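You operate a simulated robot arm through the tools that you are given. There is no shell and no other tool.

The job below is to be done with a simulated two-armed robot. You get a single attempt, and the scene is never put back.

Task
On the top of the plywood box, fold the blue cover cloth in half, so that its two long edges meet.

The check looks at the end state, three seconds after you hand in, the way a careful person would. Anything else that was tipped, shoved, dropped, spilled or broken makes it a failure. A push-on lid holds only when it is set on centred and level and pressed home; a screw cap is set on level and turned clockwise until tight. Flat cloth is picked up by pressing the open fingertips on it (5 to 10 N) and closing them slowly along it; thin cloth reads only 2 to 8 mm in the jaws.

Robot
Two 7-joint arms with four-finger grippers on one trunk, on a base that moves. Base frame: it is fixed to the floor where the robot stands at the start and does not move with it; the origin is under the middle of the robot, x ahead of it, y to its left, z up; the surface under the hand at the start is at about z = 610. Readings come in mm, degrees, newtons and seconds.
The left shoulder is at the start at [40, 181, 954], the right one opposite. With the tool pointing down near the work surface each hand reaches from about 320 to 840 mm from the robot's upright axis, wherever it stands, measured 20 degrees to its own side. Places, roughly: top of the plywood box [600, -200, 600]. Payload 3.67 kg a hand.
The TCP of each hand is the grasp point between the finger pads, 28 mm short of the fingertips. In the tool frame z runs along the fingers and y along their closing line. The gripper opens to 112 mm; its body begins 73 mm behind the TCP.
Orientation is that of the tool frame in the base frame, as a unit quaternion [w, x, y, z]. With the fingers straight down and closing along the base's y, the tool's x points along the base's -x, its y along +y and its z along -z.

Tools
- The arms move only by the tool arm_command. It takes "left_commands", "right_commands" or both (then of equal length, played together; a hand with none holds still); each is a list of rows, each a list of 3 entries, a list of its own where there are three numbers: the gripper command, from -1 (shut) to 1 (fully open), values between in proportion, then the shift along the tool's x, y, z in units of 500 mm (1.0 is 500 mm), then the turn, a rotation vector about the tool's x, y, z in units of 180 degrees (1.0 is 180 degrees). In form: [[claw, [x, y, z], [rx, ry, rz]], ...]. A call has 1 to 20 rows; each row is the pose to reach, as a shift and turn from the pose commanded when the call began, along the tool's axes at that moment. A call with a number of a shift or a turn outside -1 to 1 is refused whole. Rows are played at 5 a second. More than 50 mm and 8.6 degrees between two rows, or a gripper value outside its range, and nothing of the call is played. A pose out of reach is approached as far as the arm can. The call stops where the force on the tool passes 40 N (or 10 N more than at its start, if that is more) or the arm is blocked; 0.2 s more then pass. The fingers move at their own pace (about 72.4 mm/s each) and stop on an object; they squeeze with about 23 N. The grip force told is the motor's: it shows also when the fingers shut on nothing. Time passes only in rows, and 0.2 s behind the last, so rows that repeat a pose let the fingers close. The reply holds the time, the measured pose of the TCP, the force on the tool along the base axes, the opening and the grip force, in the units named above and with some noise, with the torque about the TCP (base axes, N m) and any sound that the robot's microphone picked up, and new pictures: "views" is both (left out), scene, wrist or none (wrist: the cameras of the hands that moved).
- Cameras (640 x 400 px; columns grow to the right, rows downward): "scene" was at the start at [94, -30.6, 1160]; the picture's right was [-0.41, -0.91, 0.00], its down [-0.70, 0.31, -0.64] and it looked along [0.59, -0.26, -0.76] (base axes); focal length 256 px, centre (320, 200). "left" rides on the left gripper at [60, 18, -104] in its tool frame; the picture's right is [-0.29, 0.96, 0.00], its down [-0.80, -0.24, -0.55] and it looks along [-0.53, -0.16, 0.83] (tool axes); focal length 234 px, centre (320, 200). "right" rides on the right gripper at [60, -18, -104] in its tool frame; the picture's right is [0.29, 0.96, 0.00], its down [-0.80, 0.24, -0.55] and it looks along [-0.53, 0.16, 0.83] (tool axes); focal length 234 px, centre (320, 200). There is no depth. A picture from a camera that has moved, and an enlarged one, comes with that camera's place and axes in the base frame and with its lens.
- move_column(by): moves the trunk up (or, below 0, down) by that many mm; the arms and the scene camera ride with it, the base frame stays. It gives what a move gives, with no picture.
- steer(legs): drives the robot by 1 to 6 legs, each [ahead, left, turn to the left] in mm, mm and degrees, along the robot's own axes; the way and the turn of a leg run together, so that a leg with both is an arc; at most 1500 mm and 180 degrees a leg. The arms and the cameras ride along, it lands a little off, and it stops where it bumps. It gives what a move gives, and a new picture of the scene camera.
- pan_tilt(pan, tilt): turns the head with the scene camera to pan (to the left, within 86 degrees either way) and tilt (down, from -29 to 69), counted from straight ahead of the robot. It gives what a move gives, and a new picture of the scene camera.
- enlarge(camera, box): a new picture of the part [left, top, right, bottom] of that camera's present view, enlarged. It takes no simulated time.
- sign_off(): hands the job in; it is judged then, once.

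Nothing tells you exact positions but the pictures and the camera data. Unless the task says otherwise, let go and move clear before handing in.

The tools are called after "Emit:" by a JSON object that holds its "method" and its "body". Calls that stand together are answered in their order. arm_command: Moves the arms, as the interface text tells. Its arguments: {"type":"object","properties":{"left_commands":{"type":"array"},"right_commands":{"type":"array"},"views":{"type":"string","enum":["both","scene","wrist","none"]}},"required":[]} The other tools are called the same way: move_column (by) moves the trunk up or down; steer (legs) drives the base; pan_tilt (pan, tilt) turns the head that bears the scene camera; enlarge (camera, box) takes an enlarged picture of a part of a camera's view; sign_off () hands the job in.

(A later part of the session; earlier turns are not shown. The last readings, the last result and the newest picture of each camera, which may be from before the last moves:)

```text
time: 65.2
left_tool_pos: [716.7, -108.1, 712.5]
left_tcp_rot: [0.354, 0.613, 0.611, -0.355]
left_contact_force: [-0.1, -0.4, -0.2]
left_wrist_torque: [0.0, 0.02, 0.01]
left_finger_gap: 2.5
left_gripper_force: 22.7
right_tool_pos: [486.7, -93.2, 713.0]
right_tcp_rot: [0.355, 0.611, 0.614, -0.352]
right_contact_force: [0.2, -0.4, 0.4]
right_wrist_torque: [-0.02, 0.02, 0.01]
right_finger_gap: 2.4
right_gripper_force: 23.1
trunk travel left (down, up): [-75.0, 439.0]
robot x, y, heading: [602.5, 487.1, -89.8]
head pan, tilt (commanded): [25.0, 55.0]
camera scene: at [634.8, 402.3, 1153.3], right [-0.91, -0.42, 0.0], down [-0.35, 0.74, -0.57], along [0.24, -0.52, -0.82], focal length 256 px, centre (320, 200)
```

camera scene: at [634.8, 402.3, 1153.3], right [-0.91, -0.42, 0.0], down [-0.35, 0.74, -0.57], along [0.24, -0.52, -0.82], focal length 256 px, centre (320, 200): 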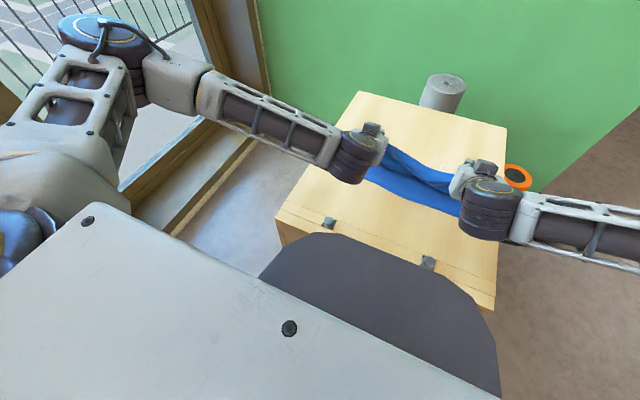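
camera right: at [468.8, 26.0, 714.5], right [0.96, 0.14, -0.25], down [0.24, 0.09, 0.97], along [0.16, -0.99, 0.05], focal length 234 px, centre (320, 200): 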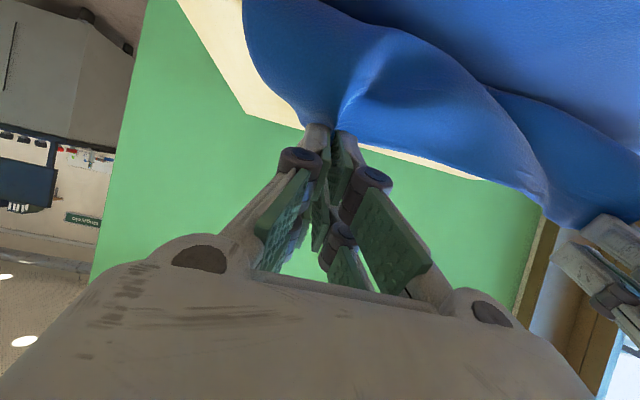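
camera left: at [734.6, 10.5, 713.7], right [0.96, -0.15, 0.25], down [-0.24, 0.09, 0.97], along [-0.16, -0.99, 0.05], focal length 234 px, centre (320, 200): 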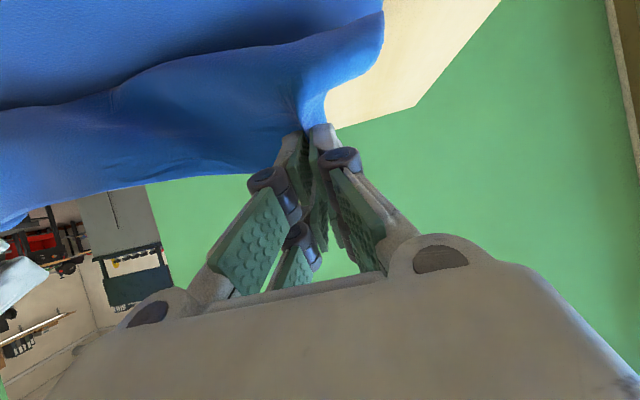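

That reading was transient and both hands are at zero now. I'll finish the arc to just above the near edge, spreading the hands slightly to take out the sag.

Emit:
{"method": "arm_command", "body": {"left_commands": [[-1, [0.028, 0.004, -0.0069], [0, -0.0139, 0]], [-1, [0.056, 0.008, -0.0138], [0, -0.0278, 0]], [-1, [0.075, 0.011, -0.0148], [0, -0.036, 0]], [-1, [0.0943, 0.014, -0.0158], [0, -0.0444, 0]], [-1, [0.1025, 0.017, -0.02], [0, -0.05, 0]], [-1, [0.1108, 0.017, -0.0243], [0, -0.0556, 0]], [-1, [0.1108, 0.017, -0.0243], [0, -0.0556, 0]]], "right_commands": [[-1, [0.028, 0.001, -0.0069], [0, -0.0139, 0]], [-1, [0.056, 0.002, -0.0138], [0, -0.0278, 0]], [-1, [0.075, 0.003, -0.0148], [0, -0.036, 0]], [-1, [0.0943, 0.004, -0.0158], [0, -0.0444, 0]], [-1, [0.1025, 0.005, -0.02], [0, -0.05, 0]], [-1, [0.1108, 0.006, -0.0243], [0, -0.0556, 0]], [-1, [0.1108, 0.006, -0.0243], [0, -0.0556, 0]]], "views": "both"}}

Emit:
{"method": "pan_tilt", "body": {"pan": 0, "tilt": 60}}

Emit:
{"method": "enlarge", "body": {"camera": "scene", "box": [200, 20, 440, 170]}}

```text
time: 66.8
left_tool_pos: [693.1, -70.4, 686.1]
left_tcp_rot: [0.406, 0.58, 0.58, -0.404]
left_contact_force: [0.3, 0.2, 0.5]
left_wrist_torque: [0.03, 0.0, -0.02]
left_finger_gap: 2.5
left_gripper_force: 22.9
left hand out of reach, approached as far as the arm can: row 3, 4, 5, 6, 7
right_tool_pos: [511.1, -54.7, 681.5]
right_tcp_rot: [0.403, 0.58, 0.579, -0.407]
right_contact_force: [-1.1, -0.2, 0.6]
right_wrist_torque: [0.03, -0.04, -0.01]
right_finger_gap: 2.4
right_gripper_force: 22.8
right hand out of reach, approached as far as the arm can: row 4, 5, 6, 7
trunk travel left (down, up): [-75.0, 439.0]
robot x, y, heading: [600.3, 491.2, -90.0]
head pan, tilt (commanded): [25.0, 55.0]
camera scene: at [634.9, 402.4, 1153.3], right [-0.91, -0.42, 0.0], down [-0.35, 0.74, -0.57], along [0.24, -0.52, -0.82], focal length 256 px, centre (320, 200)
camera right: at [492.6, 63.8, 661.4], right [0.96, 0.1, -0.27], down [0.24, 0.24, 0.94], along [0.16, -0.96, 0.21], focal length 234 px, centre (320, 200)
camera left: at [710.8, 47.7, 666.8], right [0.96, -0.1, 0.27], down [-0.24, 0.25, 0.94], along [-0.16, -0.96, 0.21], focal length 234 px, centre (320, 200)
```

scene: 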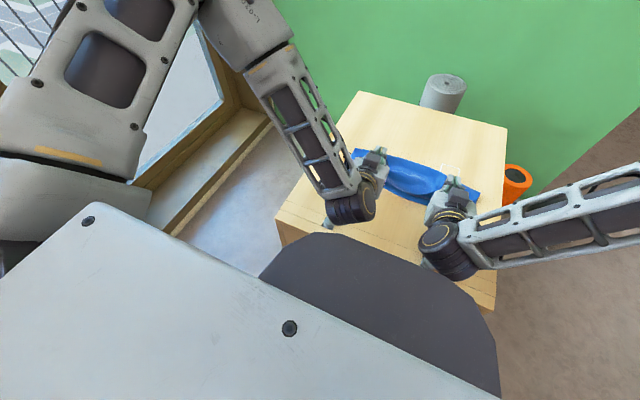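
right: 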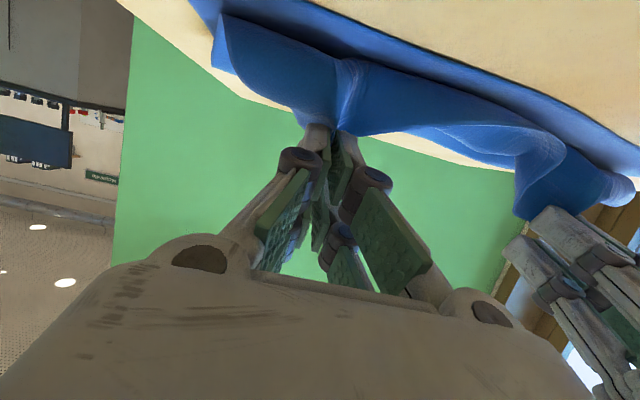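
left: 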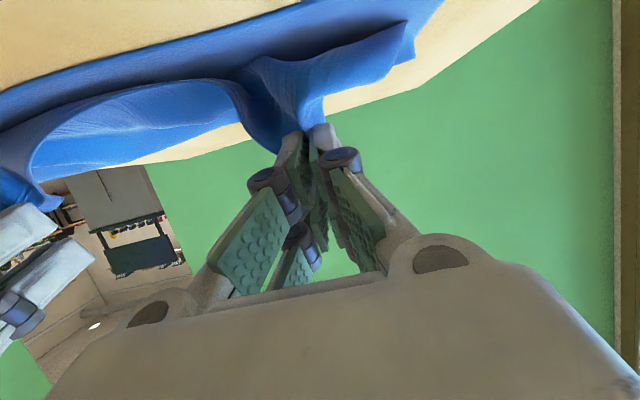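

```text
time: 67.7
left_tool_pos: [693.3, -69.9, 686.8]
left_tcp_rot: [0.406, 0.58, 0.579, -0.405]
left_contact_force: [0.1, -0.4, 0.0]
left_wrist_torque: [-0.01, 0.01, -0.03]
left_finger_gap: 2.7
left_gripper_force: 23.2
right_tool_pos: [509.9, -54.3, 681.8]
right_tcp_rot: [0.403, 0.58, 0.58, -0.406]
right_contact_force: [0.0, 0.2, -0.3]
right_wrist_torque: [-0.02, -0.01, 0.03]
right_finger_gap: 2.5
right_gripper_force: 22.9
trunk travel left (down, up): [-75.0, 439.0]
robot x, y, heading: [602.6, 485.7, -89.9]
head pan, tilt (commanded): [0.0, 60.0]
camera scene: at [604.5, 401.0, 1147.3], right [-1.0, 0.0, 0.0], down [0.0, 0.87, -0.5], along [0.0, -0.5, -0.87], focal length 256 px, centre (320, 200)
```

scene: 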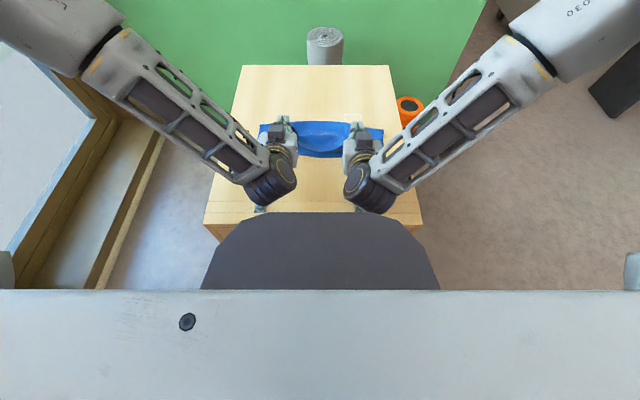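

```text
2.67 times, centred on (320, 95) of scene
camera zoom: at [604.5, 401.0, 1147.3], right [-1.0, 0.0, 0.0], down [0.0, 0.87, -0.5], along [0.0, -0.5, -0.87], focal length 682 px, centre (320, 480)
```

zoom: 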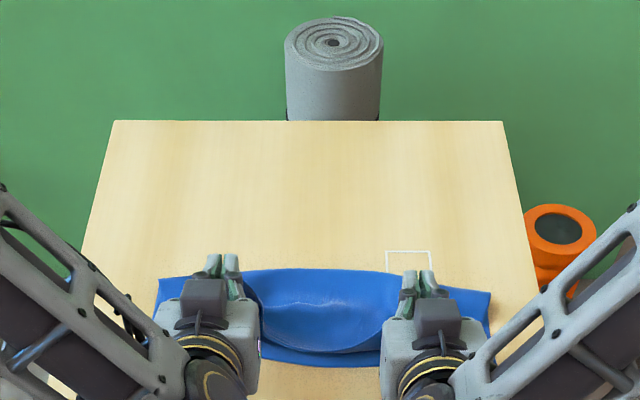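

At 70° tilt the arms hit a wrist limit and the hands slid inward. I'll ease back to about 50° and spread the hands to their proper spacing, x of about 725 and 490, while staying above the near edge.

Emit:
{"method": "arm_command", "body": {"left_commands": [[-1, [0.0002, 0.01, 0.005], [0, 0.0278, 0]], [-1, [0.0004, 0.022, 0.011], [0, 0.0556, 0]], [-1, [0.0006, 0.034, 0.018], [0, 0.0833, 0]], [-1, [0.0008, 0.046, 0.025], [0, 0.1111, 0]], [-1, [0.0011, 0.056, 0.0309], [0, 0.1111, 0]], [-1, [0.0011, 0.0634, 0.0309], [0, 0.1111, 0]], [-1, [0.0011, 0.0634, 0.0309], [0, 0.1111, 0]]], "right_commands": [[-1, [-0.0014, -0.006, 0.005], [0, 0.0278, 0]], [-1, [-0.0028, -0.014, 0.01], [0, 0.0556, 0]], [-1, [-0.0045, -0.022, 0.016], [0, 0.0833, 0]], [-1, [-0.0065, -0.03, 0.022], [0, 0.1111, 0]], [-1, [-0.0083, -0.036, 0.0274], [0, 0.1111, 0]], [-1, [-0.0083, -0.04, 0.0274], [0, 0.1111, 0]], [-1, [-0.0083, -0.04, 0.0274], [0, 0.1111, 0]]], "views": "both"}}

Emit:
{"method": "enlarge", "body": {"camera": "scene", "box": [200, 20, 440, 170]}}

```text
time: 69.3
left_tool_pos: [724.7, -84.3, 682.7]
left_tcp_rot: [0.299, 0.641, 0.64, -0.3]
left_contact_force: [0.1, 0.3, 0.7]
left_wrist_torque: [-0.02, -0.02, 0.0]
left_finger_gap: 2.5
left_gripper_force: 23.0
right_tool_pos: [490.9, -68.8, 681.1]
right_tcp_rot: [0.298, 0.642, 0.641, -0.299]
right_contact_force: [0.6, -0.1, -0.6]
right_wrist_torque: [0.0, -0.03, 0.02]
right_finger_gap: 2.2
right_gripper_force: 23.2
trunk travel left (down, up): [-75.0, 439.0]
robot x, y, heading: [599.2, 488.0, -89.7]
head pan, tilt (commanded): [0.0, 60.0]
camera scene: at [604.4, 400.9, 1147.3], right [-1.0, 0.0, 0.0], down [0.0, 0.87, -0.5], along [0.0, -0.5, -0.87], focal length 256 px, centre (320, 200)
camera right: at [471.4, 48.6, 702.5], right [0.96, 0.19, -0.22], down [0.24, -0.09, 0.97], along [0.16, -0.98, -0.13], focal length 234 px, centre (320, 200)
camera left: at [744.0, 33.7, 703.5], right [0.96, -0.19, 0.22], down [-0.24, -0.09, 0.97], along [-0.16, -0.98, -0.13], focal length 234 px, centre (320, 200)
```

scene: 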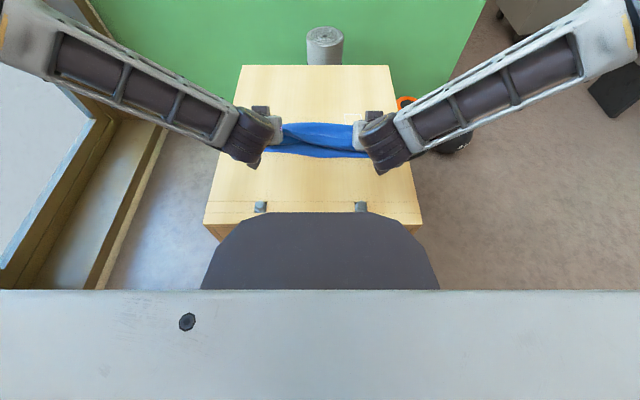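
right: 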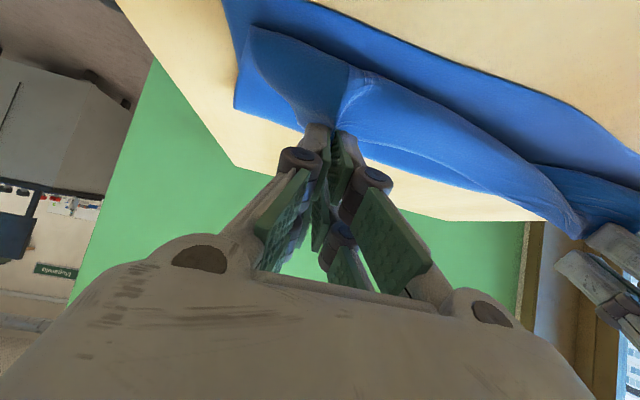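
left: 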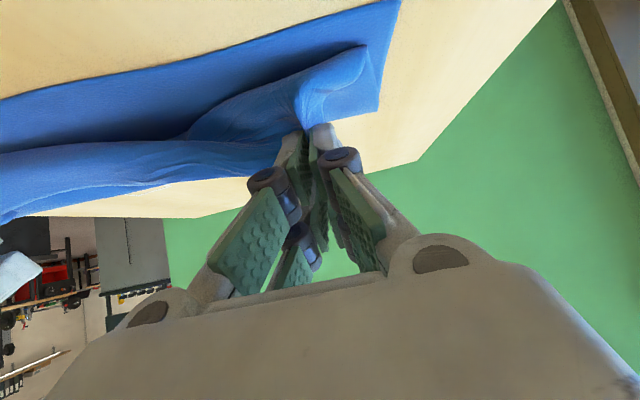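

```text
2.67 times, centred on (320, 95) of scene
camera zoom: at [604.4, 400.9, 1147.3], right [-1.0, 0.0, 0.0], down [0.0, 0.87, -0.5], along [0.0, -0.5, -0.87], focal length 682 px, centre (320, 480)
```

zoom: 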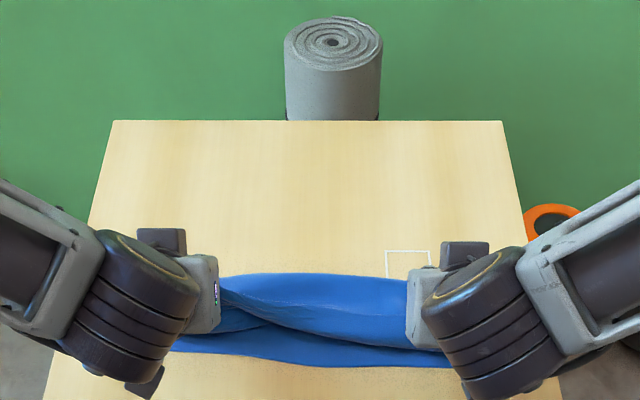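

The hands are at the right spacing, with the held strip about 49 mm above the near edge and the lower layer undisturbed. I'll lower another 15 mm, then open both hands so the edge drops outward.

Emit:
{"method": "arm_command", "body": {"left_commands": [[-1, [0.0115, 0, 0.0097], [0, 0, 0]], [-1, [0.023, 0, 0.0193], [0, 0, 0]], [-1, [0.023, 0, 0.0193], [0, 0, 0]], [-0.6, [0.023, 0, 0.0193], [0, 0, 0]], [-0.2, [0.023, 0, 0.0193], [0, 0, 0]], [0.2, [0.023, 0, 0.0193], [0, 0, 0]], [0.4, [0.023, 0, 0.0193], [0, 0, 0]], [0.4, [0.023, 0, 0.0193], [0, 0, 0]]], "right_commands": [[-1, [0.0115, 0, 0.0097], [0, 0, 0]], [-1, [0.023, 0, 0.0193], [0, 0, 0]], [-1, [0.023, 0, 0.0193], [0, 0, 0]], [-0.6, [0.023, 0, 0.0193], [0, 0, 0]], [-0.2, [0.023, 0, 0.0193], [0, 0, 0]], [0.2, [0.023, 0, 0.0193], [0, 0, 0]], [0.4, [0.023, 0, 0.0193], [0, 0, 0]], [0.4, [0.023, 0, 0.0193], [0, 0, 0]]], "views": "both"}}

Emit:
{"method": "enlarge", "body": {"camera": "scene", "box": [200, 20, 440, 170]}}

```text
time: 71.1
left_tool_pos: [726.5, -85.3, 666.7]
left_tcp_rot: [0.299, 0.642, 0.64, -0.3]
left_contact_force: [-0.6, -0.3, 0.0]
left_wrist_torque: [0.01, -0.02, 0.04]
left_finger_gap: 78.3
left_gripper_force: 0.1
right_tool_pos: [489.9, -68.7, 666.1]
right_tcp_rot: [0.298, 0.641, 0.641, -0.299]
right_contact_force: [0.1, -0.2, 0.4]
right_wrist_torque: [-0.01, -0.01, -0.03]
right_finger_gap: 78.3
right_gripper_force: 0.0
trunk travel left (down, up): [-75.0, 439.0]
robot x, y, heading: [601.8, 488.7, -90.0]
head pan, tilt (commanded): [0.0, 60.0]
camera scene: at [604.4, 401.0, 1147.3], right [-1.0, 0.0, 0.0], down [0.0, 0.87, -0.5], along [0.0, -0.5, -0.87], focal length 256 px, centre (320, 200)
camera right: at [471.2, 49.5, 687.7], right [0.96, 0.19, -0.22], down [0.24, -0.09, 0.97], along [0.16, -0.98, -0.13], focal length 234 px, centre (320, 200)
camera left: at [744.1, 32.9, 688.3], right [0.96, -0.19, 0.22], down [-0.24, -0.09, 0.97], along [-0.16, -0.98, -0.13], focal length 234 px, centre (320, 200)
```

scene: 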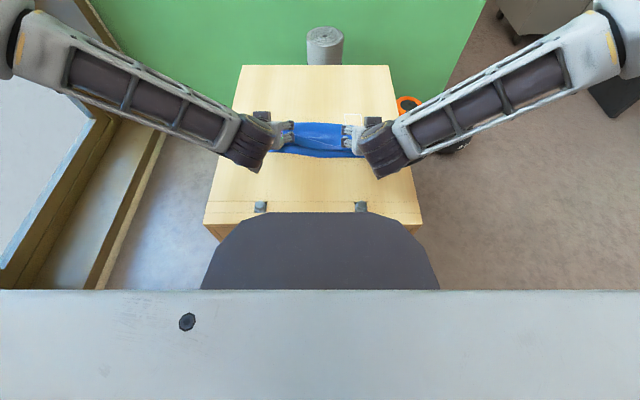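
right: 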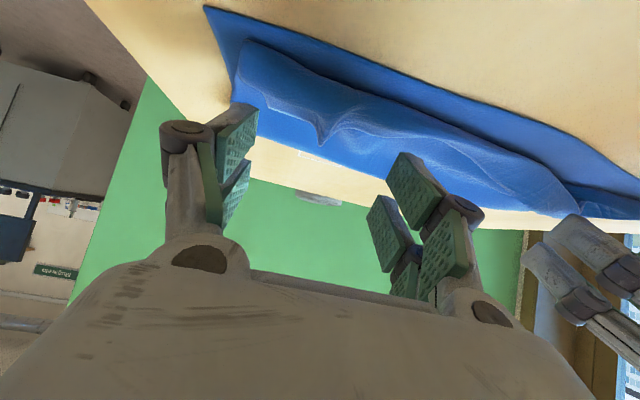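
left: 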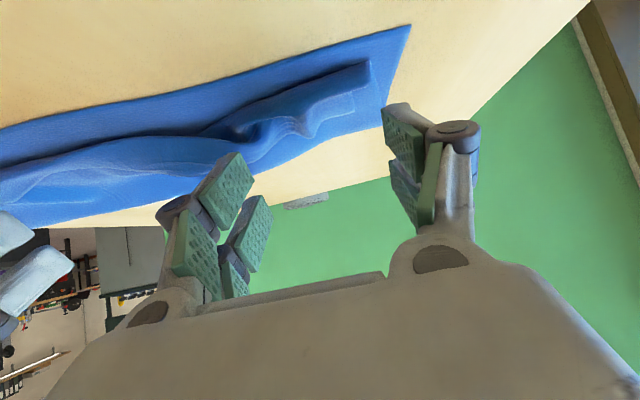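

```text
2.67 times, centred on (320, 95) of scene
camera zoom: at [604.4, 401.0, 1147.3], right [-1.0, 0.0, 0.0], down [0.0, 0.87, -0.5], along [0.0, -0.5, -0.87], focal length 682 px, centre (320, 480)
```

zoom: 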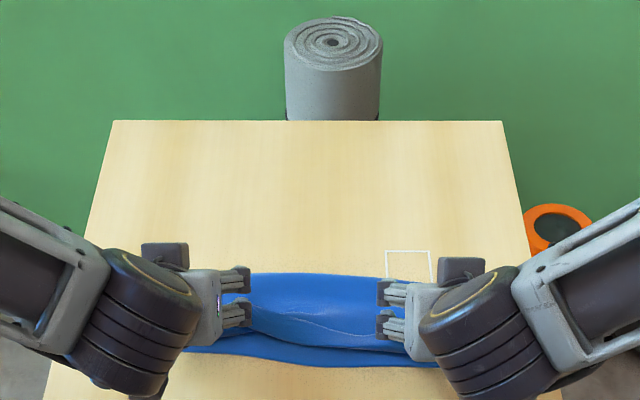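

Both hands are open and the cloth has dropped onto the lower layer. I'll raise the hands straight up and spread them apart to see how it lies.

Emit:
{"method": "arm_command", "body": {"left_commands": [[0.4, [-0.0306, 0, -0.0257], [0, 0, 0]], [0.4, [-0.0613, 0, -0.0514], [0, 0, 0]], [0.4, [-0.0919, 0.02, -0.0772], [0, 0.028, 0]], [0.4, [-0.1226, 0.08, -0.1029], [0, 0.056, 0]], [0.4, [-0.153, 0.14, -0.1286], [0, 0.084, 0]], [0.4, [-0.184, 0.2, -0.154], [0, 0.112, 0]], [0.4, [-0.184, 0.26, -0.154], [0, 0.14, 0]], [0.4, [-0.184, 0.3, -0.154], [0, 0.167, 0]], [0.4, [-0.184, 0.3, -0.154], [0, 0.167, 0]]], "right_commands": [[0.4, [-0.0306, 0, -0.0257], [0, 0, 0]], [0.4, [-0.0613, 0, -0.0514], [0, 0, 0]], [0.4, [-0.0919, -0.02, -0.0772], [0, 0.028, 0]], [0.4, [-0.1226, -0.08, -0.1029], [0, 0.056, 0]], [0.4, [-0.153, -0.14, -0.1286], [0, 0.084, 0]], [0.4, [-0.184, -0.2, -0.154], [0, 0.112, 0]], [0.4, [-0.184, -0.26, -0.154], [0, 0.14, 0]], [0.4, [-0.184, -0.3, -0.154], [0, 0.167, 0]], [0.4, [-0.184, -0.3, -0.154], [0, 0.167, 0]]], "views": "both"}}

Emit:
{"method": "pan_tilt", "body": {"pan": 0, "tilt": 69}}

Emit:
{"method": "enlarge", "body": {"camera": "scene", "box": [232, 20, 408, 130]}}

```text
time: 73.1
left_tool_pos: [874.8, -83.0, 786.9]
left_tcp_rot: [0.123, 0.697, 0.695, -0.123]
left_contact_force: [-0.2, -0.9, -0.4]
left_wrist_torque: [0.01, 0.0, -0.03]
left_finger_gap: 78.4
left_gripper_force: 0.1
right_tool_pos: [339.2, -69.5, 786.5]
right_tcp_rot: [0.121, 0.696, 0.697, -0.122]
right_contact_force: [0.8, 0.6, -0.4]
right_wrist_torque: [-0.02, -0.03, 0.03]
right_finger_gap: 78.4
right_gripper_force: 0.0
trunk travel left (down, up): [-75.0, 439.0]
robot x, y, heading: [601.2, 485.8, -89.8]
head pan, tilt (commanded): [0.0, 60.0]
camera scene: at [604.4, 401.2, 1147.3], right [-1.0, 0.0, 0.0], down [0.0, 0.87, -0.5], along [0.0, -0.5, -0.87], focal length 256 px, centre (320, 200)
camera right: at [321.4, 23.5, 864.6], right [0.96, 0.27, -0.1], down [0.24, -0.56, 0.79], along [0.16, -0.78, -0.6], focal length 234 px, centre (320, 200)
camera left: at [893.6, 8.1, 865.0], right [0.96, -0.27, 0.1], down [-0.24, -0.56, 0.79], along [-0.16, -0.78, -0.6], focal length 234 px, centre (320, 200)
```

scene: 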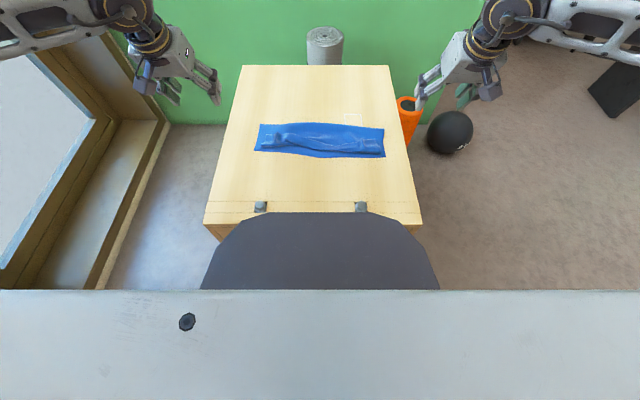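
right: 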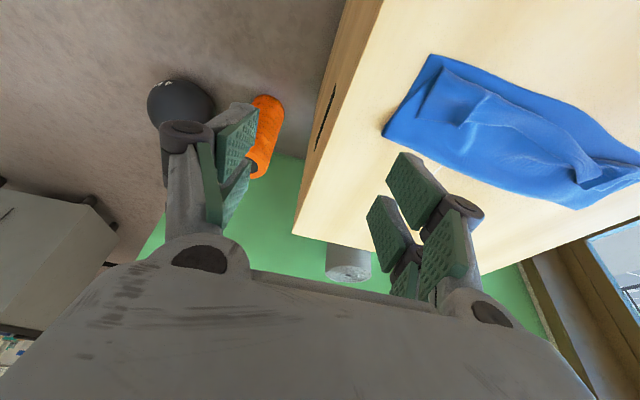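
left: 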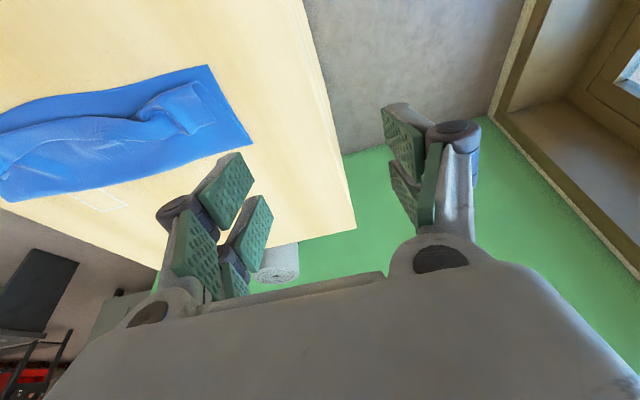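

```text
time: 73.8
left_tool_pos: [873.9, -83.6, 785.7]
left_tcp_rot: [0.122, 0.698, 0.695, -0.122]
left_contact_force: [-0.4, 0.8, 0.3]
left_wrist_torque: [0.01, 0.0, 0.01]
left_finger_gap: 78.1
left_gripper_force: 0.0
right_tool_pos: [340.1, -70.1, 786.5]
right_tcp_rot: [0.123, 0.695, 0.698, -0.121]
right_contact_force: [0.4, 0.9, 0.3]
right_wrist_torque: [0.0, -0.04, 0.0]
right_finger_gap: 78.4
right_gripper_force: 0.1
trunk travel left (down, up): [-75.0, 439.0]
robot x, y, heading: [601.3, 488.3, -89.8]
head pan, tilt (commanded): [0.0, 68.8]
camera scene: at [604.4, 411.7, 1137.9], right [-1.0, 0.0, 0.0], down [0.0, 0.93, -0.36], along [0.0, -0.36, -0.93], focal length 256 px, centre (320, 200)
```

scene: 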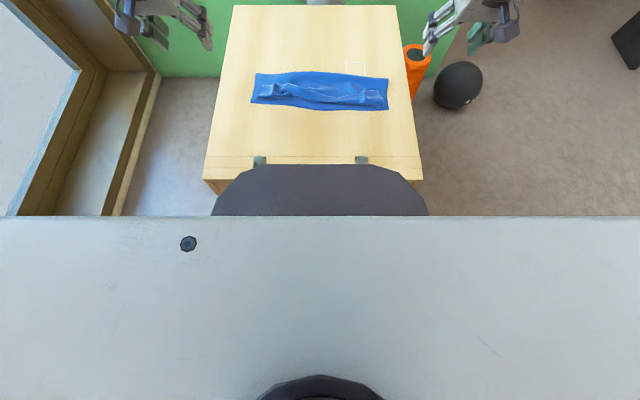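

```text
3.64 times, centred on (320, 75) of scene
camera zoom: at [604.4, 411.7, 1137.9], right [-1.0, 0.0, 0.0], down [0.0, 0.93, -0.36], along [0.0, -0.36, -0.93], focal length 930 px, centre (320, 654)
```

zoom: 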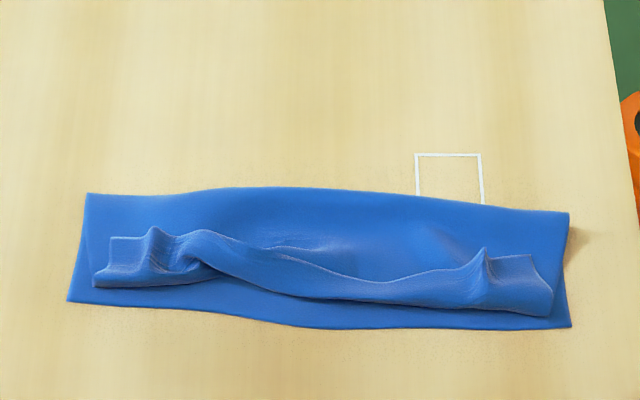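

The edge dropped but rolled back on itself: the strip along the moved edge is folded up on top instead of lying flat out to the near edge. I'll zoom in to plan how to unroll it.

Emit:
{"method": "enlarge", "body": {"camera": "scene", "box": [244, 62, 324, 112]}}

Emit:
{"method": "enlarge", "body": {"camera": "scene", "box": [316, 62, 396, 112]}}

Emit:
{"method": "enlarge", "body": {"camera": "left", "box": [0, 40, 288, 220]}}

Emit:
{"method": "enlarge", "body": {"camera": "right", "box": [352, 40, 640, 220]}}

```text
8.00 times, centred on (284, 87) of scene
camera zoom: at [604.4, 411.7, 1137.9], right [-1.0, 0.0, 0.0], down [0.0, 0.93, -0.36], along [0.0, -0.36, -0.93], focal length 2046 px, centre (608, 1104)
```

zoom: 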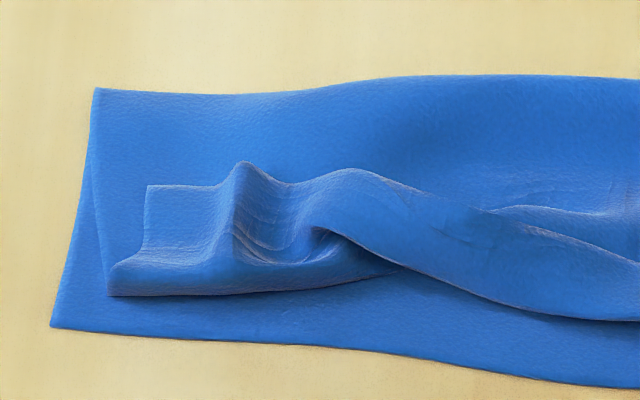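

```text
8.00 times, centred on (356, 87) of scene
camera zoom: at [604.4, 411.7, 1137.9], right [-1.0, 0.0, 0.0], down [0.0, 0.93, -0.36], along [0.0, -0.36, -0.93], focal length 2046 px, centre (32, 1104)
```

zoom: 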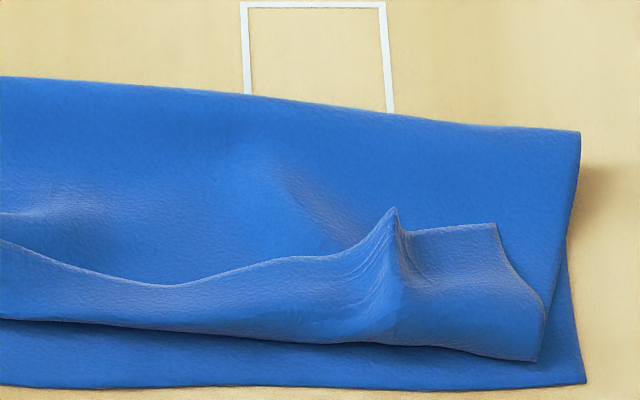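

```text
2.22 times, centred on (144, 130) of left
camera zoom: at [893.3, 8.0, 864.7], right [0.96, -0.27, 0.1], down [-0.24, -0.56, 0.79], along [-0.16, -0.78, -0.6], focal length 520 px, centre (711, 356)
```

zoom: 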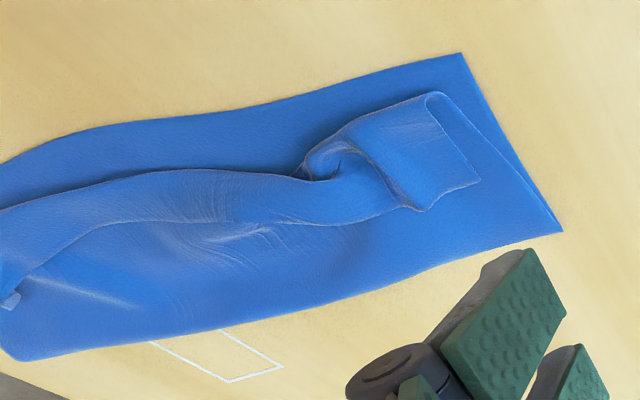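

```text
2.22 times, centred on (496, 130) of right
camera zoom: at [321.7, 23.4, 864.4], right [0.96, 0.27, -0.1], down [0.24, -0.56, 0.79], along [0.16, -0.78, -0.6], focal length 520 px, centre (-71, 356)
```

zoom: 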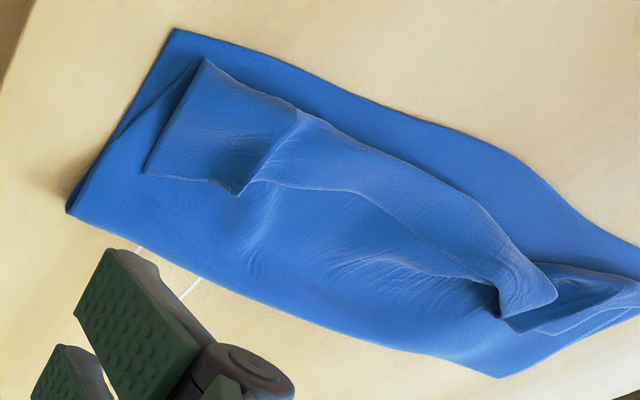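

The flap along the whole edge is folded back about 45 mm, with its free edge facing away from me. I'll use both hands as light rakes: fingertips down just behind the flap's free edge and barely above the cloth, then drawn toward me to flip it over.

Emit:
{"method": "arm_command", "body": {"left_commands": [[0.07, [-0.01, -0.08, 0.0], [0, 0.014, 0]], [0.07, [-0.025, -0.16, 0.0], [0, 0.028, 0]], [0.07, [-0.04, -0.24, 0.03], [0, 0.042, 0]], [0.07, [-0.055, -0.316, 0.08], [0, 0.0556, 0]], [0.07, [-0.0634, -0.316, 0.14], [0, 0.0556, 0]], [0.07, [-0.0634, -0.316, 0.206], [0, 0.0556, 0]], [0.07, [-0.0634, -0.316, 0.206], [0, 0.0556, 0]]], "right_commands": [[0.07, [-0.01, 0.08, 0.0], [0, 0.014, 0]], [0.07, [-0.025, 0.16, 0.0], [0, 0.028, 0]], [0.07, [-0.045, 0.24, 0.03], [0, 0.042, 0]], [0.07, [-0.065, 0.312, 0.08], [0, 0.0556, 0]], [0.07, [-0.0724, 0.312, 0.14], [0, 0.0556, 0]], [0.07, [-0.0724, 0.312, 0.2105], [0, 0.0556, 0]], [0.07, [-0.0724, 0.312, 0.2105], [0, 0.0556, 0]]], "views": "wrist"}}

Emit:
{"method": "enlarge", "body": {"camera": "scene", "box": [232, 20, 408, 130]}}

```text
time: 75.4
left_tool_pos: [715.3, -146.4, 701.1]
left_tcp_rot: [0.061, 0.705, 0.704, -0.062]
left_contact_force: [0.6, 0.2, 0.5]
left_wrist_torque: [-0.04, 0.01, 0.02]
left_finger_gap: 59.6
left_gripper_force: 0.1
right_tool_pos: [495.1, -137.7, 699.6]
right_tcp_rot: [0.062, 0.704, 0.705, -0.061]
right_contact_force: [0.0, 0.1, 0.9]
right_wrist_torque: [0.01, -0.01, 0.0]
right_finger_gap: 60.0
right_gripper_force: 0.0
trunk travel left (down, up): [-75.0, 439.0]
robot x, y, heading: [601.5, 485.6, -89.9]
head pan, tilt (commanded): [0.0, 68.8]
camera right: at [477.8, -61.3, 791.6], right [0.96, 0.28, -0.05], down [0.24, -0.69, 0.68], along [0.16, -0.67, -0.73], focal length 234 px, centre (320, 200)
camera left: at [734.6, -70.0, 794.1], right [0.96, -0.29, 0.05], down [-0.24, -0.69, 0.68], along [-0.16, -0.67, -0.73], focal length 234 px, centre (320, 200)
```

right: 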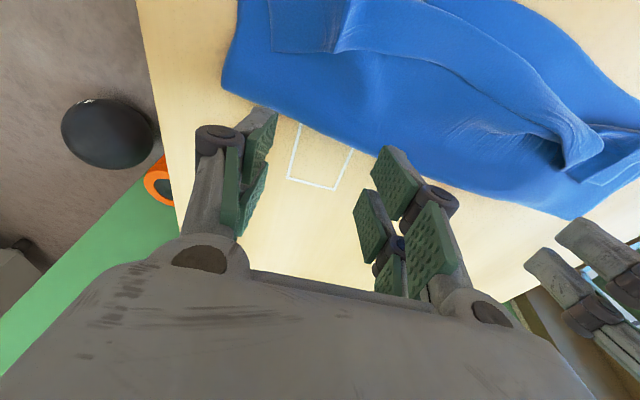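
left: 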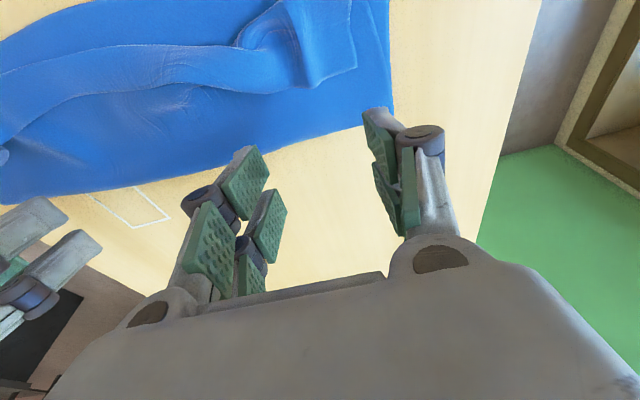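

```text
3.64 times, centred on (320, 75) of scene
camera zoom: at [604.5, 412.4, 1138.0], right [-1.0, 0.0, 0.0], down [0.0, 0.93, -0.36], along [0.0, -0.36, -0.93], focal length 930 px, centre (320, 654)
```

zoom: 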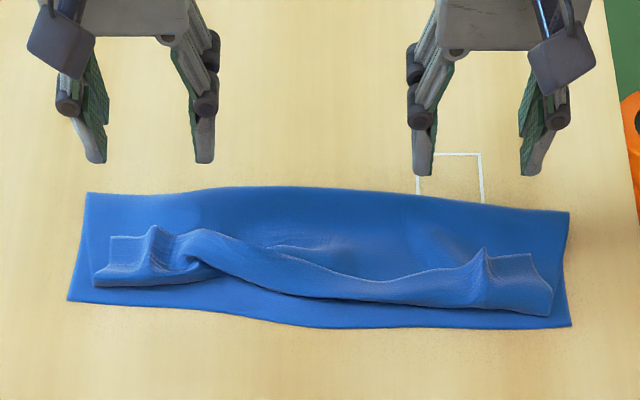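

The fingertips hang just beyond the flap's free edge. I'll shift each hand slightly inward and lower until the tips skim the top layer.

Emit:
{"method": "arm_command", "body": {"left_commands": [[0.07, [0.005, -0.016, 0.03], [0, 0, 0]], [0.07, [0.01, -0.016, 0.06], [0, 0, 0]], [0.07, [0.0157, -0.016, 0.0886], [0, 0, 0]], [0.07, [0.0174, -0.016, 0.0985], [0, 0, 0]], [0.07, [0.0174, -0.016, 0.0985], [0, 0, 0]]], "right_commands": [[0.07, [0.005, 0.012, 0.03], [0, 0, 0]], [0.07, [0.01, 0.012, 0.06], [0, 0, 0]], [0.07, [0.0157, 0.012, 0.0886], [0, 0, 0]], [0.07, [0.0174, 0.012, 0.0965], [0, 0, 0]], [0.07, [0.0174, 0.012, 0.0965], [0, 0, 0]]], "views": "none"}}

Emit:
{"method": "enlarge", "body": {"camera": "scene", "box": [232, 20, 408, 130]}}

```text
time: 76.6
left_tool_pos: [708.8, -148.1, 651.0]
left_tcp_rot: [0.061, 0.706, 0.703, -0.061]
left_contact_force: [-0.3, -0.2, 1.2]
left_wrist_torque: [0.01, 0.03, 0.01]
left_finger_gap: 59.8
left_gripper_force: 0.0
right_tool_pos: [503.4, -140.2, 649.7]
right_tcp_rot: [0.061, 0.704, 0.705, -0.061]
right_contact_force: [0.0, -0.3, 1.0]
right_wrist_torque: [-0.03, -0.05, 0.02]
right_finger_gap: 60.1
right_gripper_force: 0.0
trunk travel left (down, up): [-75.0, 439.0]
robot x, y, heading: [599.1, 485.8, -89.8]
head pan, tilt (commanded): [0.0, 68.8]
```

```text
3.64 times, centred on (320, 75) of scene
camera zoom: at [604.4, 411.6, 1137.9], right [-1.0, 0.0, 0.0], down [0.0, 0.93, -0.36], along [0.0, -0.36, -0.93], focal length 930 px, centre (320, 654)
```

zoom: 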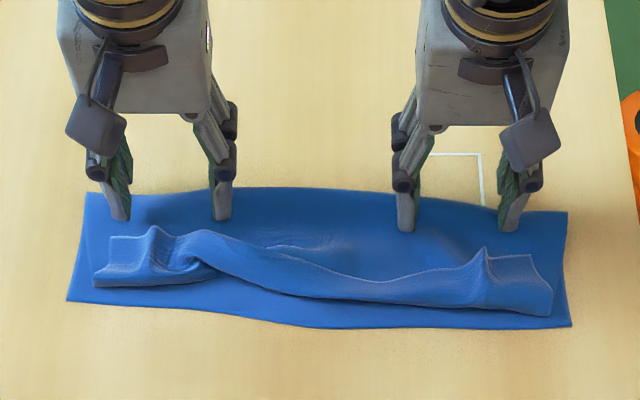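

The tips are skimming at about 1 N. I'll rake slowly toward me for the first 60 mm.

Emit:
{"method": "arm_command", "body": {"left_commands": [[0.07, [0.0197, 0, -0.0035], [0, 0, 0]], [0.07, [0.0394, 0, -0.007], [0, 0, 0]], [0.07, [0.0591, 0, -0.0104], [0, 0, 0]], [0.07, [0.0788, 0, -0.0139], [0, 0, 0]], [0.07, [0.0985, 0, -0.0174], [0, 0, 0]], [0.07, [0.1182, 0, -0.0209], [0, 0, 0]]], "right_commands": [[0.07, [0.0197, 0, -0.0035], [0, 0, 0]], [0.07, [0.0394, 0, -0.007], [0, 0, 0]], [0.07, [0.0591, 0, -0.0104], [0, 0, 0]], [0.07, [0.0788, 0, -0.0139], [0, 0, 0]], [0.07, [0.0985, 0, -0.0174], [0, 0, 0]], [0.07, [0.1182, 0, -0.0209], [0, 0, 0]]], "views": "wrist"}}

Emit:
{"method": "enlarge", "body": {"camera": "scene", "box": [232, 20, 408, 130]}}

```text
time: 78.0
left_tool_pos: [708.9, -88.5, 652.1]
left_tcp_rot: [0.062, 0.705, 0.704, -0.062]
left_contact_force: [-0.7, 0.9, 0.4]
left_wrist_torque: [0.0, -0.01, 0.0]
left_finger_gap: 60.1
left_gripper_force: 0.1
right_tool_pos: [502.4, -79.5, 651.0]
right_tcp_rot: [0.06, 0.704, 0.705, -0.061]
right_contact_force: [-0.3, 0.4, 0.7]
right_wrist_torque: [0.03, 0.0, 0.0]
right_finger_gap: 60.1
right_gripper_force: 0.1
trunk travel left (down, up): [-75.0, 439.0]
robot x, y, heading: [602.9, 485.8, -89.9]
head pan, tilt (commanded): [0.0, 68.8]
camera right: at [483.6, -1.9, 742.9], right [0.96, 0.28, -0.05], down [0.24, -0.69, 0.68], along [0.16, -0.67, -0.73], focal length 234 px, centre (320, 200)
camera left: at [727.5, -12.4, 743.5], right [0.96, -0.29, 0.05], down [-0.24, -0.69, 0.68], along [-0.16, -0.67, -0.73], focal length 234 px, centre (320, 200)
```

right: 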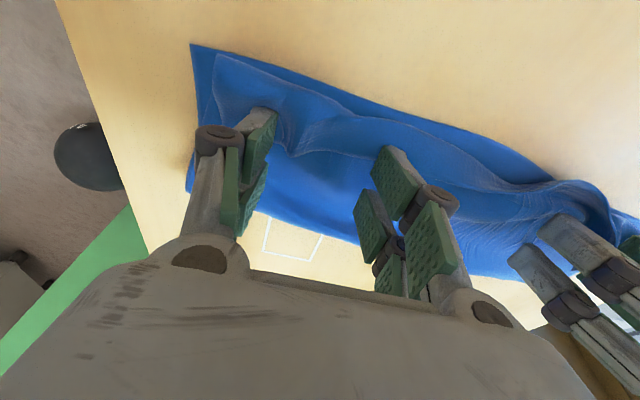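
left: 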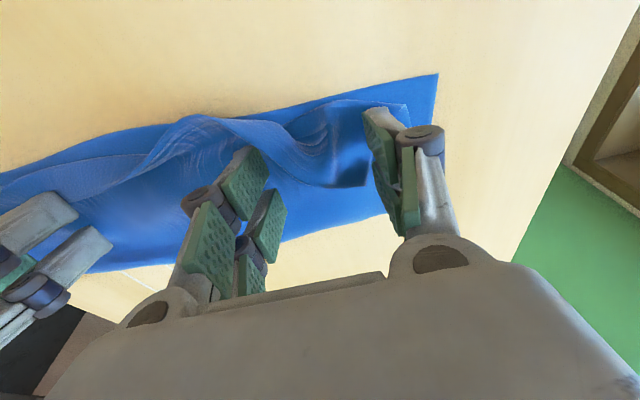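

```text
3.64 times, centred on (320, 75) of scene
camera zoom: at [604.4, 411.9, 1137.9], right [-1.0, 0.0, 0.0], down [0.0, 0.93, -0.36], along [0.0, -0.36, -0.93], focal length 930 px, centre (320, 654)
```

zoom: 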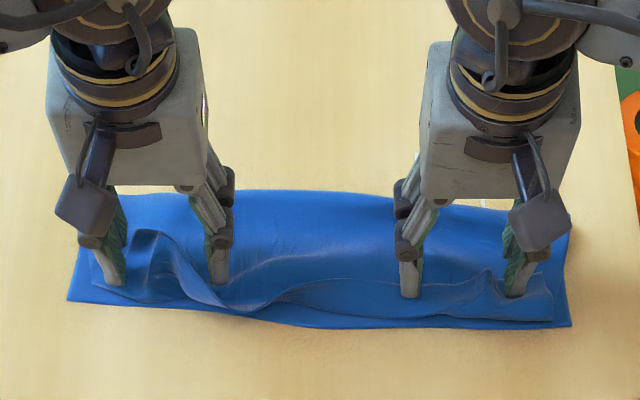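

The inner sections are flipping over. I'll continue the rake another 50 mm.

Emit:
{"method": "arm_command", "body": {"left_commands": [[0.07, [0.0197, 0, -0.0035], [0, 0, 0]], [0.07, [0.0394, 0, -0.007], [0, 0, 0]], [0.07, [0.0591, 0, -0.0104], [0, 0, 0]], [0.07, [0.0788, 0, -0.0139], [0, 0, 0]], [0.07, [0.0985, 0, -0.0174], [0, 0, 0]], [0.07, [0.1182, 0, -0.0209], [0, 0, 0]]], "right_commands": [[0.07, [0.0197, 0, -0.0035], [0, 0, 0]], [0.07, [0.0394, 0, -0.007], [0, 0, 0]], [0.07, [0.0591, 0, -0.0104], [0, 0, 0]], [0.07, [0.0788, 0, -0.0139], [0, 0, 0]], [0.07, [0.0985, 0, -0.0174], [0, 0, 0]], [0.07, [0.1182, 0, -0.0209], [0, 0, 0]]], "views": "wrist"}}

Emit:
{"method": "enlarge", "body": {"camera": "scene", "box": [232, 40, 408, 150]}}

```text
time: 79.4
left_tool_pos: [711.5, -27.9, 649.0]
left_tcp_rot: [0.062, 0.705, 0.704, -0.062]
left_contact_force: [-0.5, -0.3, 0.9]
left_wrist_torque: [0.01, -0.02, 0.0]
left_finger_gap: 60.1
left_gripper_force: 0.0
right_tool_pos: [501.8, -19.0, 651.2]
right_tcp_rot: [0.062, 0.704, 0.705, -0.062]
right_contact_force: [0.5, 0.3, 0.4]
right_wrist_torque: [-0.01, 0.01, 0.0]
right_finger_gap: 60.2
right_gripper_force: 0.2
trunk travel left (down, up): [-75.0, 439.0]
robot x, y, heading: [603.9, 487.6, -90.1]
head pan, tilt (commanded): [0.0, 68.8]
camera right: at [483.6, 57.6, 742.8], right [0.96, 0.28, -0.05], down [0.24, -0.69, 0.68], along [0.16, -0.67, -0.73], focal length 234 px, centre (320, 200)
camera left: at [729.0, 48.7, 742.8], right [0.96, -0.29, 0.05], down [-0.24, -0.69, 0.68], along [-0.16, -0.67, -0.73], focal length 234 px, centre (320, 200)
```

right: 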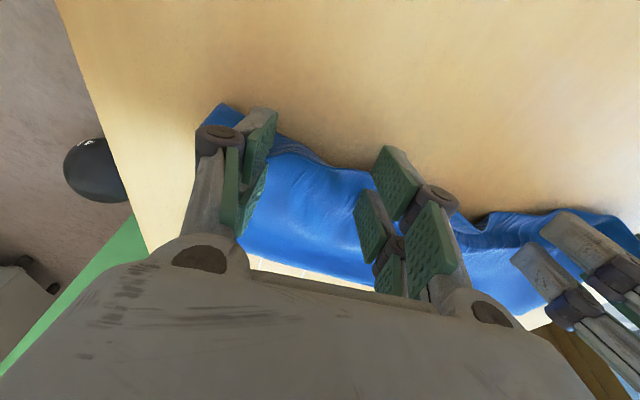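
left: 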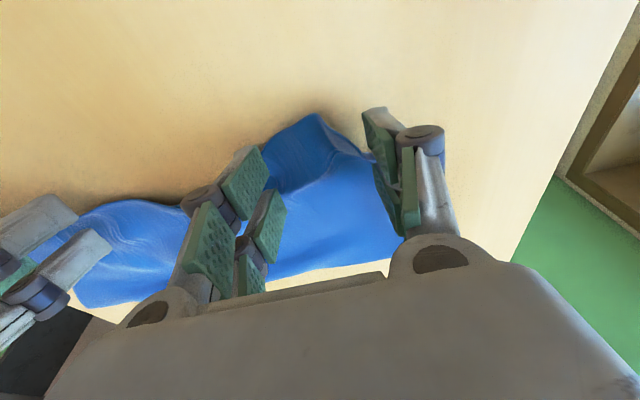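

```text
3.64 times, centred on (320, 95) of scene
camera zoom: at [604.4, 411.9, 1137.9], right [-1.0, 0.0, 0.0], down [0.0, 0.93, -0.36], along [0.0, -0.36, -0.93], focal length 930 px, centre (320, 582)
```

zoom: 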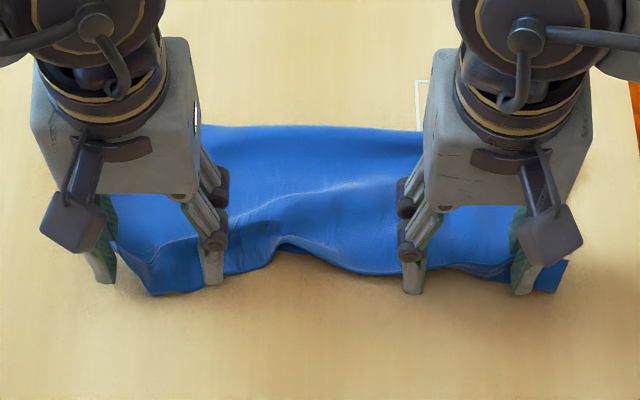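

The rake is past the near edge. I'll lift both hands clear and look at the result.

Emit:
{"method": "arm_command", "body": {"left_commands": [[0.07, [-0.014, 0, -0.079], [0, 0, 0]], [0.07, [-0.028, 0.02, -0.158], [0, 0, 0]], [0.07, [-0.035, 0.1, -0.197], [0, 0, 0]], [0.07, [-0.042, 0.18, -0.236], [0, 0, 0]], [0.07, [-0.042, 0.26, -0.236], [0, 0, 0]], [0.07, [-0.042, 0.3, -0.236], [0, 0, 0]]], "right_commands": [[0.07, [-0.014, 0, -0.079], [0, 0, 0]], [0.07, [-0.028, -0.02, -0.158], [0, 0, 0]], [0.07, [-0.035, -0.1, -0.197], [0, 0, 0]], [0.07, [-0.042, -0.18, -0.236], [0, 0, 0]], [0.07, [-0.042, -0.26, -0.236], [0, 0, 0]], [0.07, [-0.042, -0.3, -0.236], [0, 0, 0]]], "views": "wrist"}}

Emit:
{"method": "enlarge", "body": {"camera": "scene", "box": [232, 40, 408, 150]}}

```text
time: 80.8
left_tool_pos: [860.7, -27.0, 770.7]
left_tcp_rot: [0.061, 0.705, 0.704, -0.061]
left_contact_force: [-1.0, -0.2, 0.3]
left_wrist_torque: [0.01, 0.01, 0.01]
left_finger_gap: 60.0
left_gripper_force: 0.0
right_tool_pos: [350.7, -19.0, 771.1]
right_tcp_rot: [0.061, 0.704, 0.705, -0.061]
right_contact_force: [-1.1, -0.4, 0.9]
right_wrist_torque: [-0.02, -0.05, 0.02]
right_finger_gap: 59.7
right_gripper_force: 0.1
trunk travel left (down, up): [-75.0, 439.0]
robot x, y, heading: [604.6, 489.9, -89.9]
head pan, tilt (commanded): [0.0, 68.8]
camera right: at [332.0, 57.9, 862.9], right [0.96, 0.28, -0.05], down [0.24, -0.69, 0.68], along [0.16, -0.67, -0.73], focal length 234 px, centre (320, 200)
camera left: at [879.1, 49.5, 862.2], right [0.96, -0.29, 0.05], down [-0.24, -0.69, 0.68], along [-0.16, -0.67, -0.73], focal length 234 px, centre (320, 200)
```

right: 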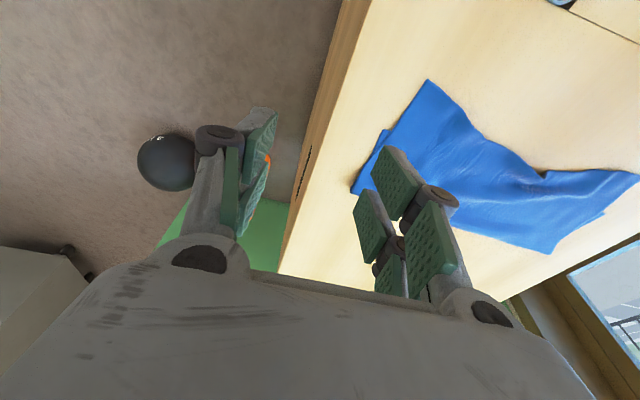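
left: 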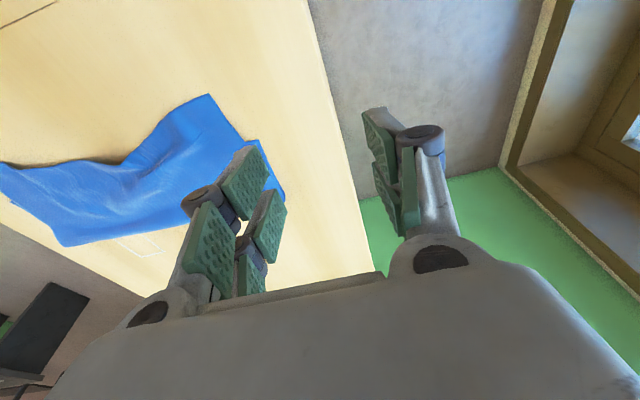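

```text
3.64 times, centred on (320, 95) of scene
camera zoom: at [604.4, 411.9, 1137.9], right [-1.0, 0.0, 0.0], down [0.0, 0.93, -0.36], along [0.0, -0.36, -0.93], focal length 930 px, centre (320, 582)
```

zoom: 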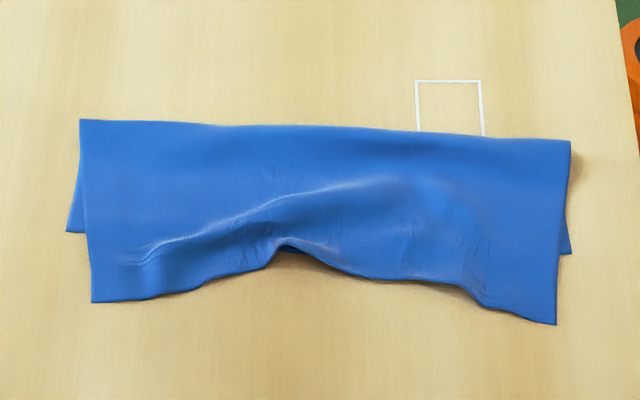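

That worked: the strip is unrolled and both layers lie flat. The top edge now overhangs the lower near edge by about 60 mm, with corners at B(762,-2) and C(443,18) against A(787,-64) and D(427,-44). I'll re-grip the top edge at both ends, single layer on wood, and bring it back.

Emit:
{"method": "arm_command", "body": {"left_commands": [[-0.1, [0.005, -0.07, 0.0], [0, -0.01, 0]], [-0.4, [0.01, -0.14, 0.0], [0, -0.02, 0]], [-0.4, [0.015, -0.21, 0.02], [0, -0.0278, 0]], [-0.4, [0.02, -0.2574, 0.07], [0, -0.0278, 0]], [-0.4, [0.03, -0.2574, 0.14], [0, -0.0278, 0]], [-0.4, [0.0427, -0.2574, 0.2072], [0, -0.0278, 0]], [-0.4, [0.0427, -0.2574, 0.2072], [0, -0.0278, 0]]], "right_commands": [[-0.1, [0.005, 0.07, 0.0], [0, -0.01, 0]], [-0.4, [0.01, 0.14, 0.0], [0, -0.02, 0]], [-0.4, [0.018, 0.21, 0.02], [0, -0.0278, 0]], [-0.4, [0.025, 0.2526, 0.07], [0, -0.0278, 0]], [-0.4, [0.035, 0.2526, 0.14], [0, -0.0278, 0]], [-0.4, [0.0487, 0.2526, 0.2067], [0, -0.0278, 0]], [-0.4, [0.0487, 0.2526, 0.2067], [0, -0.0278, 0]]], "views": "wrist"}}

Emit:
{"method": "enlarge", "body": {"camera": "scene", "box": [232, 40, 408, 150]}}

```text
time: 82.4
left_tool_pos: [730.3, -26.6, 665.0]
left_tcp_rot: [0.092, 0.702, 0.7, -0.093]
left_contact_force: [-0.2, 0.6, -0.9]
left_wrist_torque: [0.01, 0.03, -0.04]
left_finger_gap: 33.4
left_gripper_force: 0.0
right_tool_pos: [479.1, -12.0, 664.2]
right_tcp_rot: [0.092, 0.702, 0.7, -0.092]
right_contact_force: [-0.7, -0.1, -0.1]
right_wrist_torque: [-0.03, -0.03, -0.02]
right_finger_gap: 33.6
right_gripper_force: 0.1
trunk travel left (down, up): [-75.0, 439.0]
robot x, y, heading: [603.0, 489.1, -89.8]
head pan, tilt (commanded): [0.0, 68.8]
camera right: at [459.7, 71.8, 750.5], right [0.96, 0.28, -0.07], down [0.24, -0.63, 0.74], along [0.16, -0.73, -0.67], focal length 234 px, centre (320, 200)
camera left: at [748.8, 58.6, 749.9], right [0.96, -0.28, 0.07], down [-0.24, -0.63, 0.74], along [-0.16, -0.73, -0.67], focal length 234 px, centre (320, 200)
```

right: 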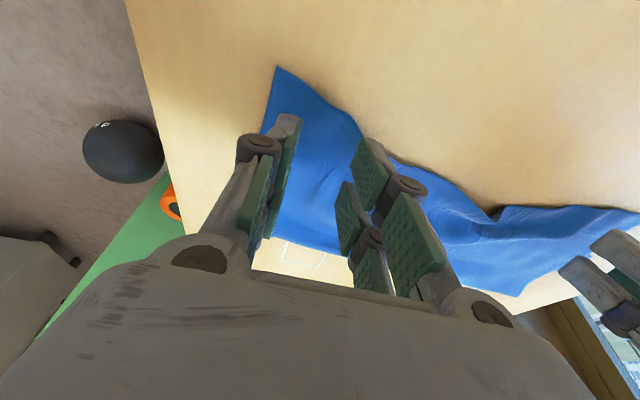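
left: 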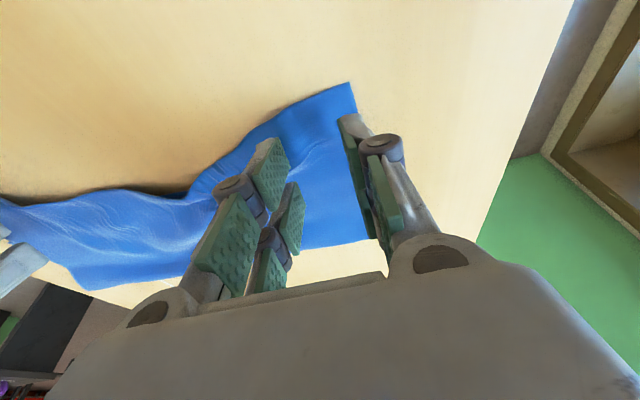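

```text
3.64 times, centred on (320, 95) of scene
camera zoom: at [604.4, 411.9, 1137.9], right [-1.0, 0.0, 0.0], down [0.0, 0.93, -0.36], along [0.0, -0.36, -0.93], focal length 930 px, centre (320, 582)
```

zoom: 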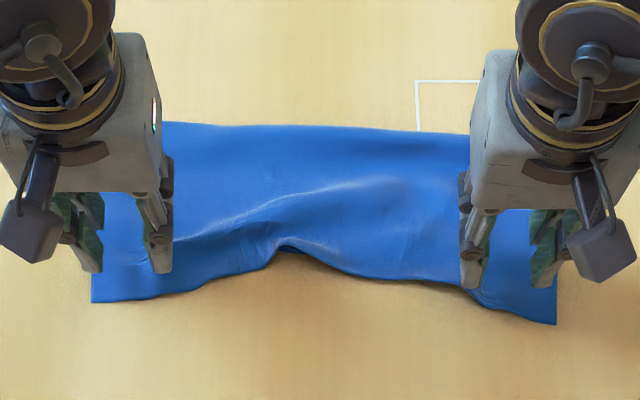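

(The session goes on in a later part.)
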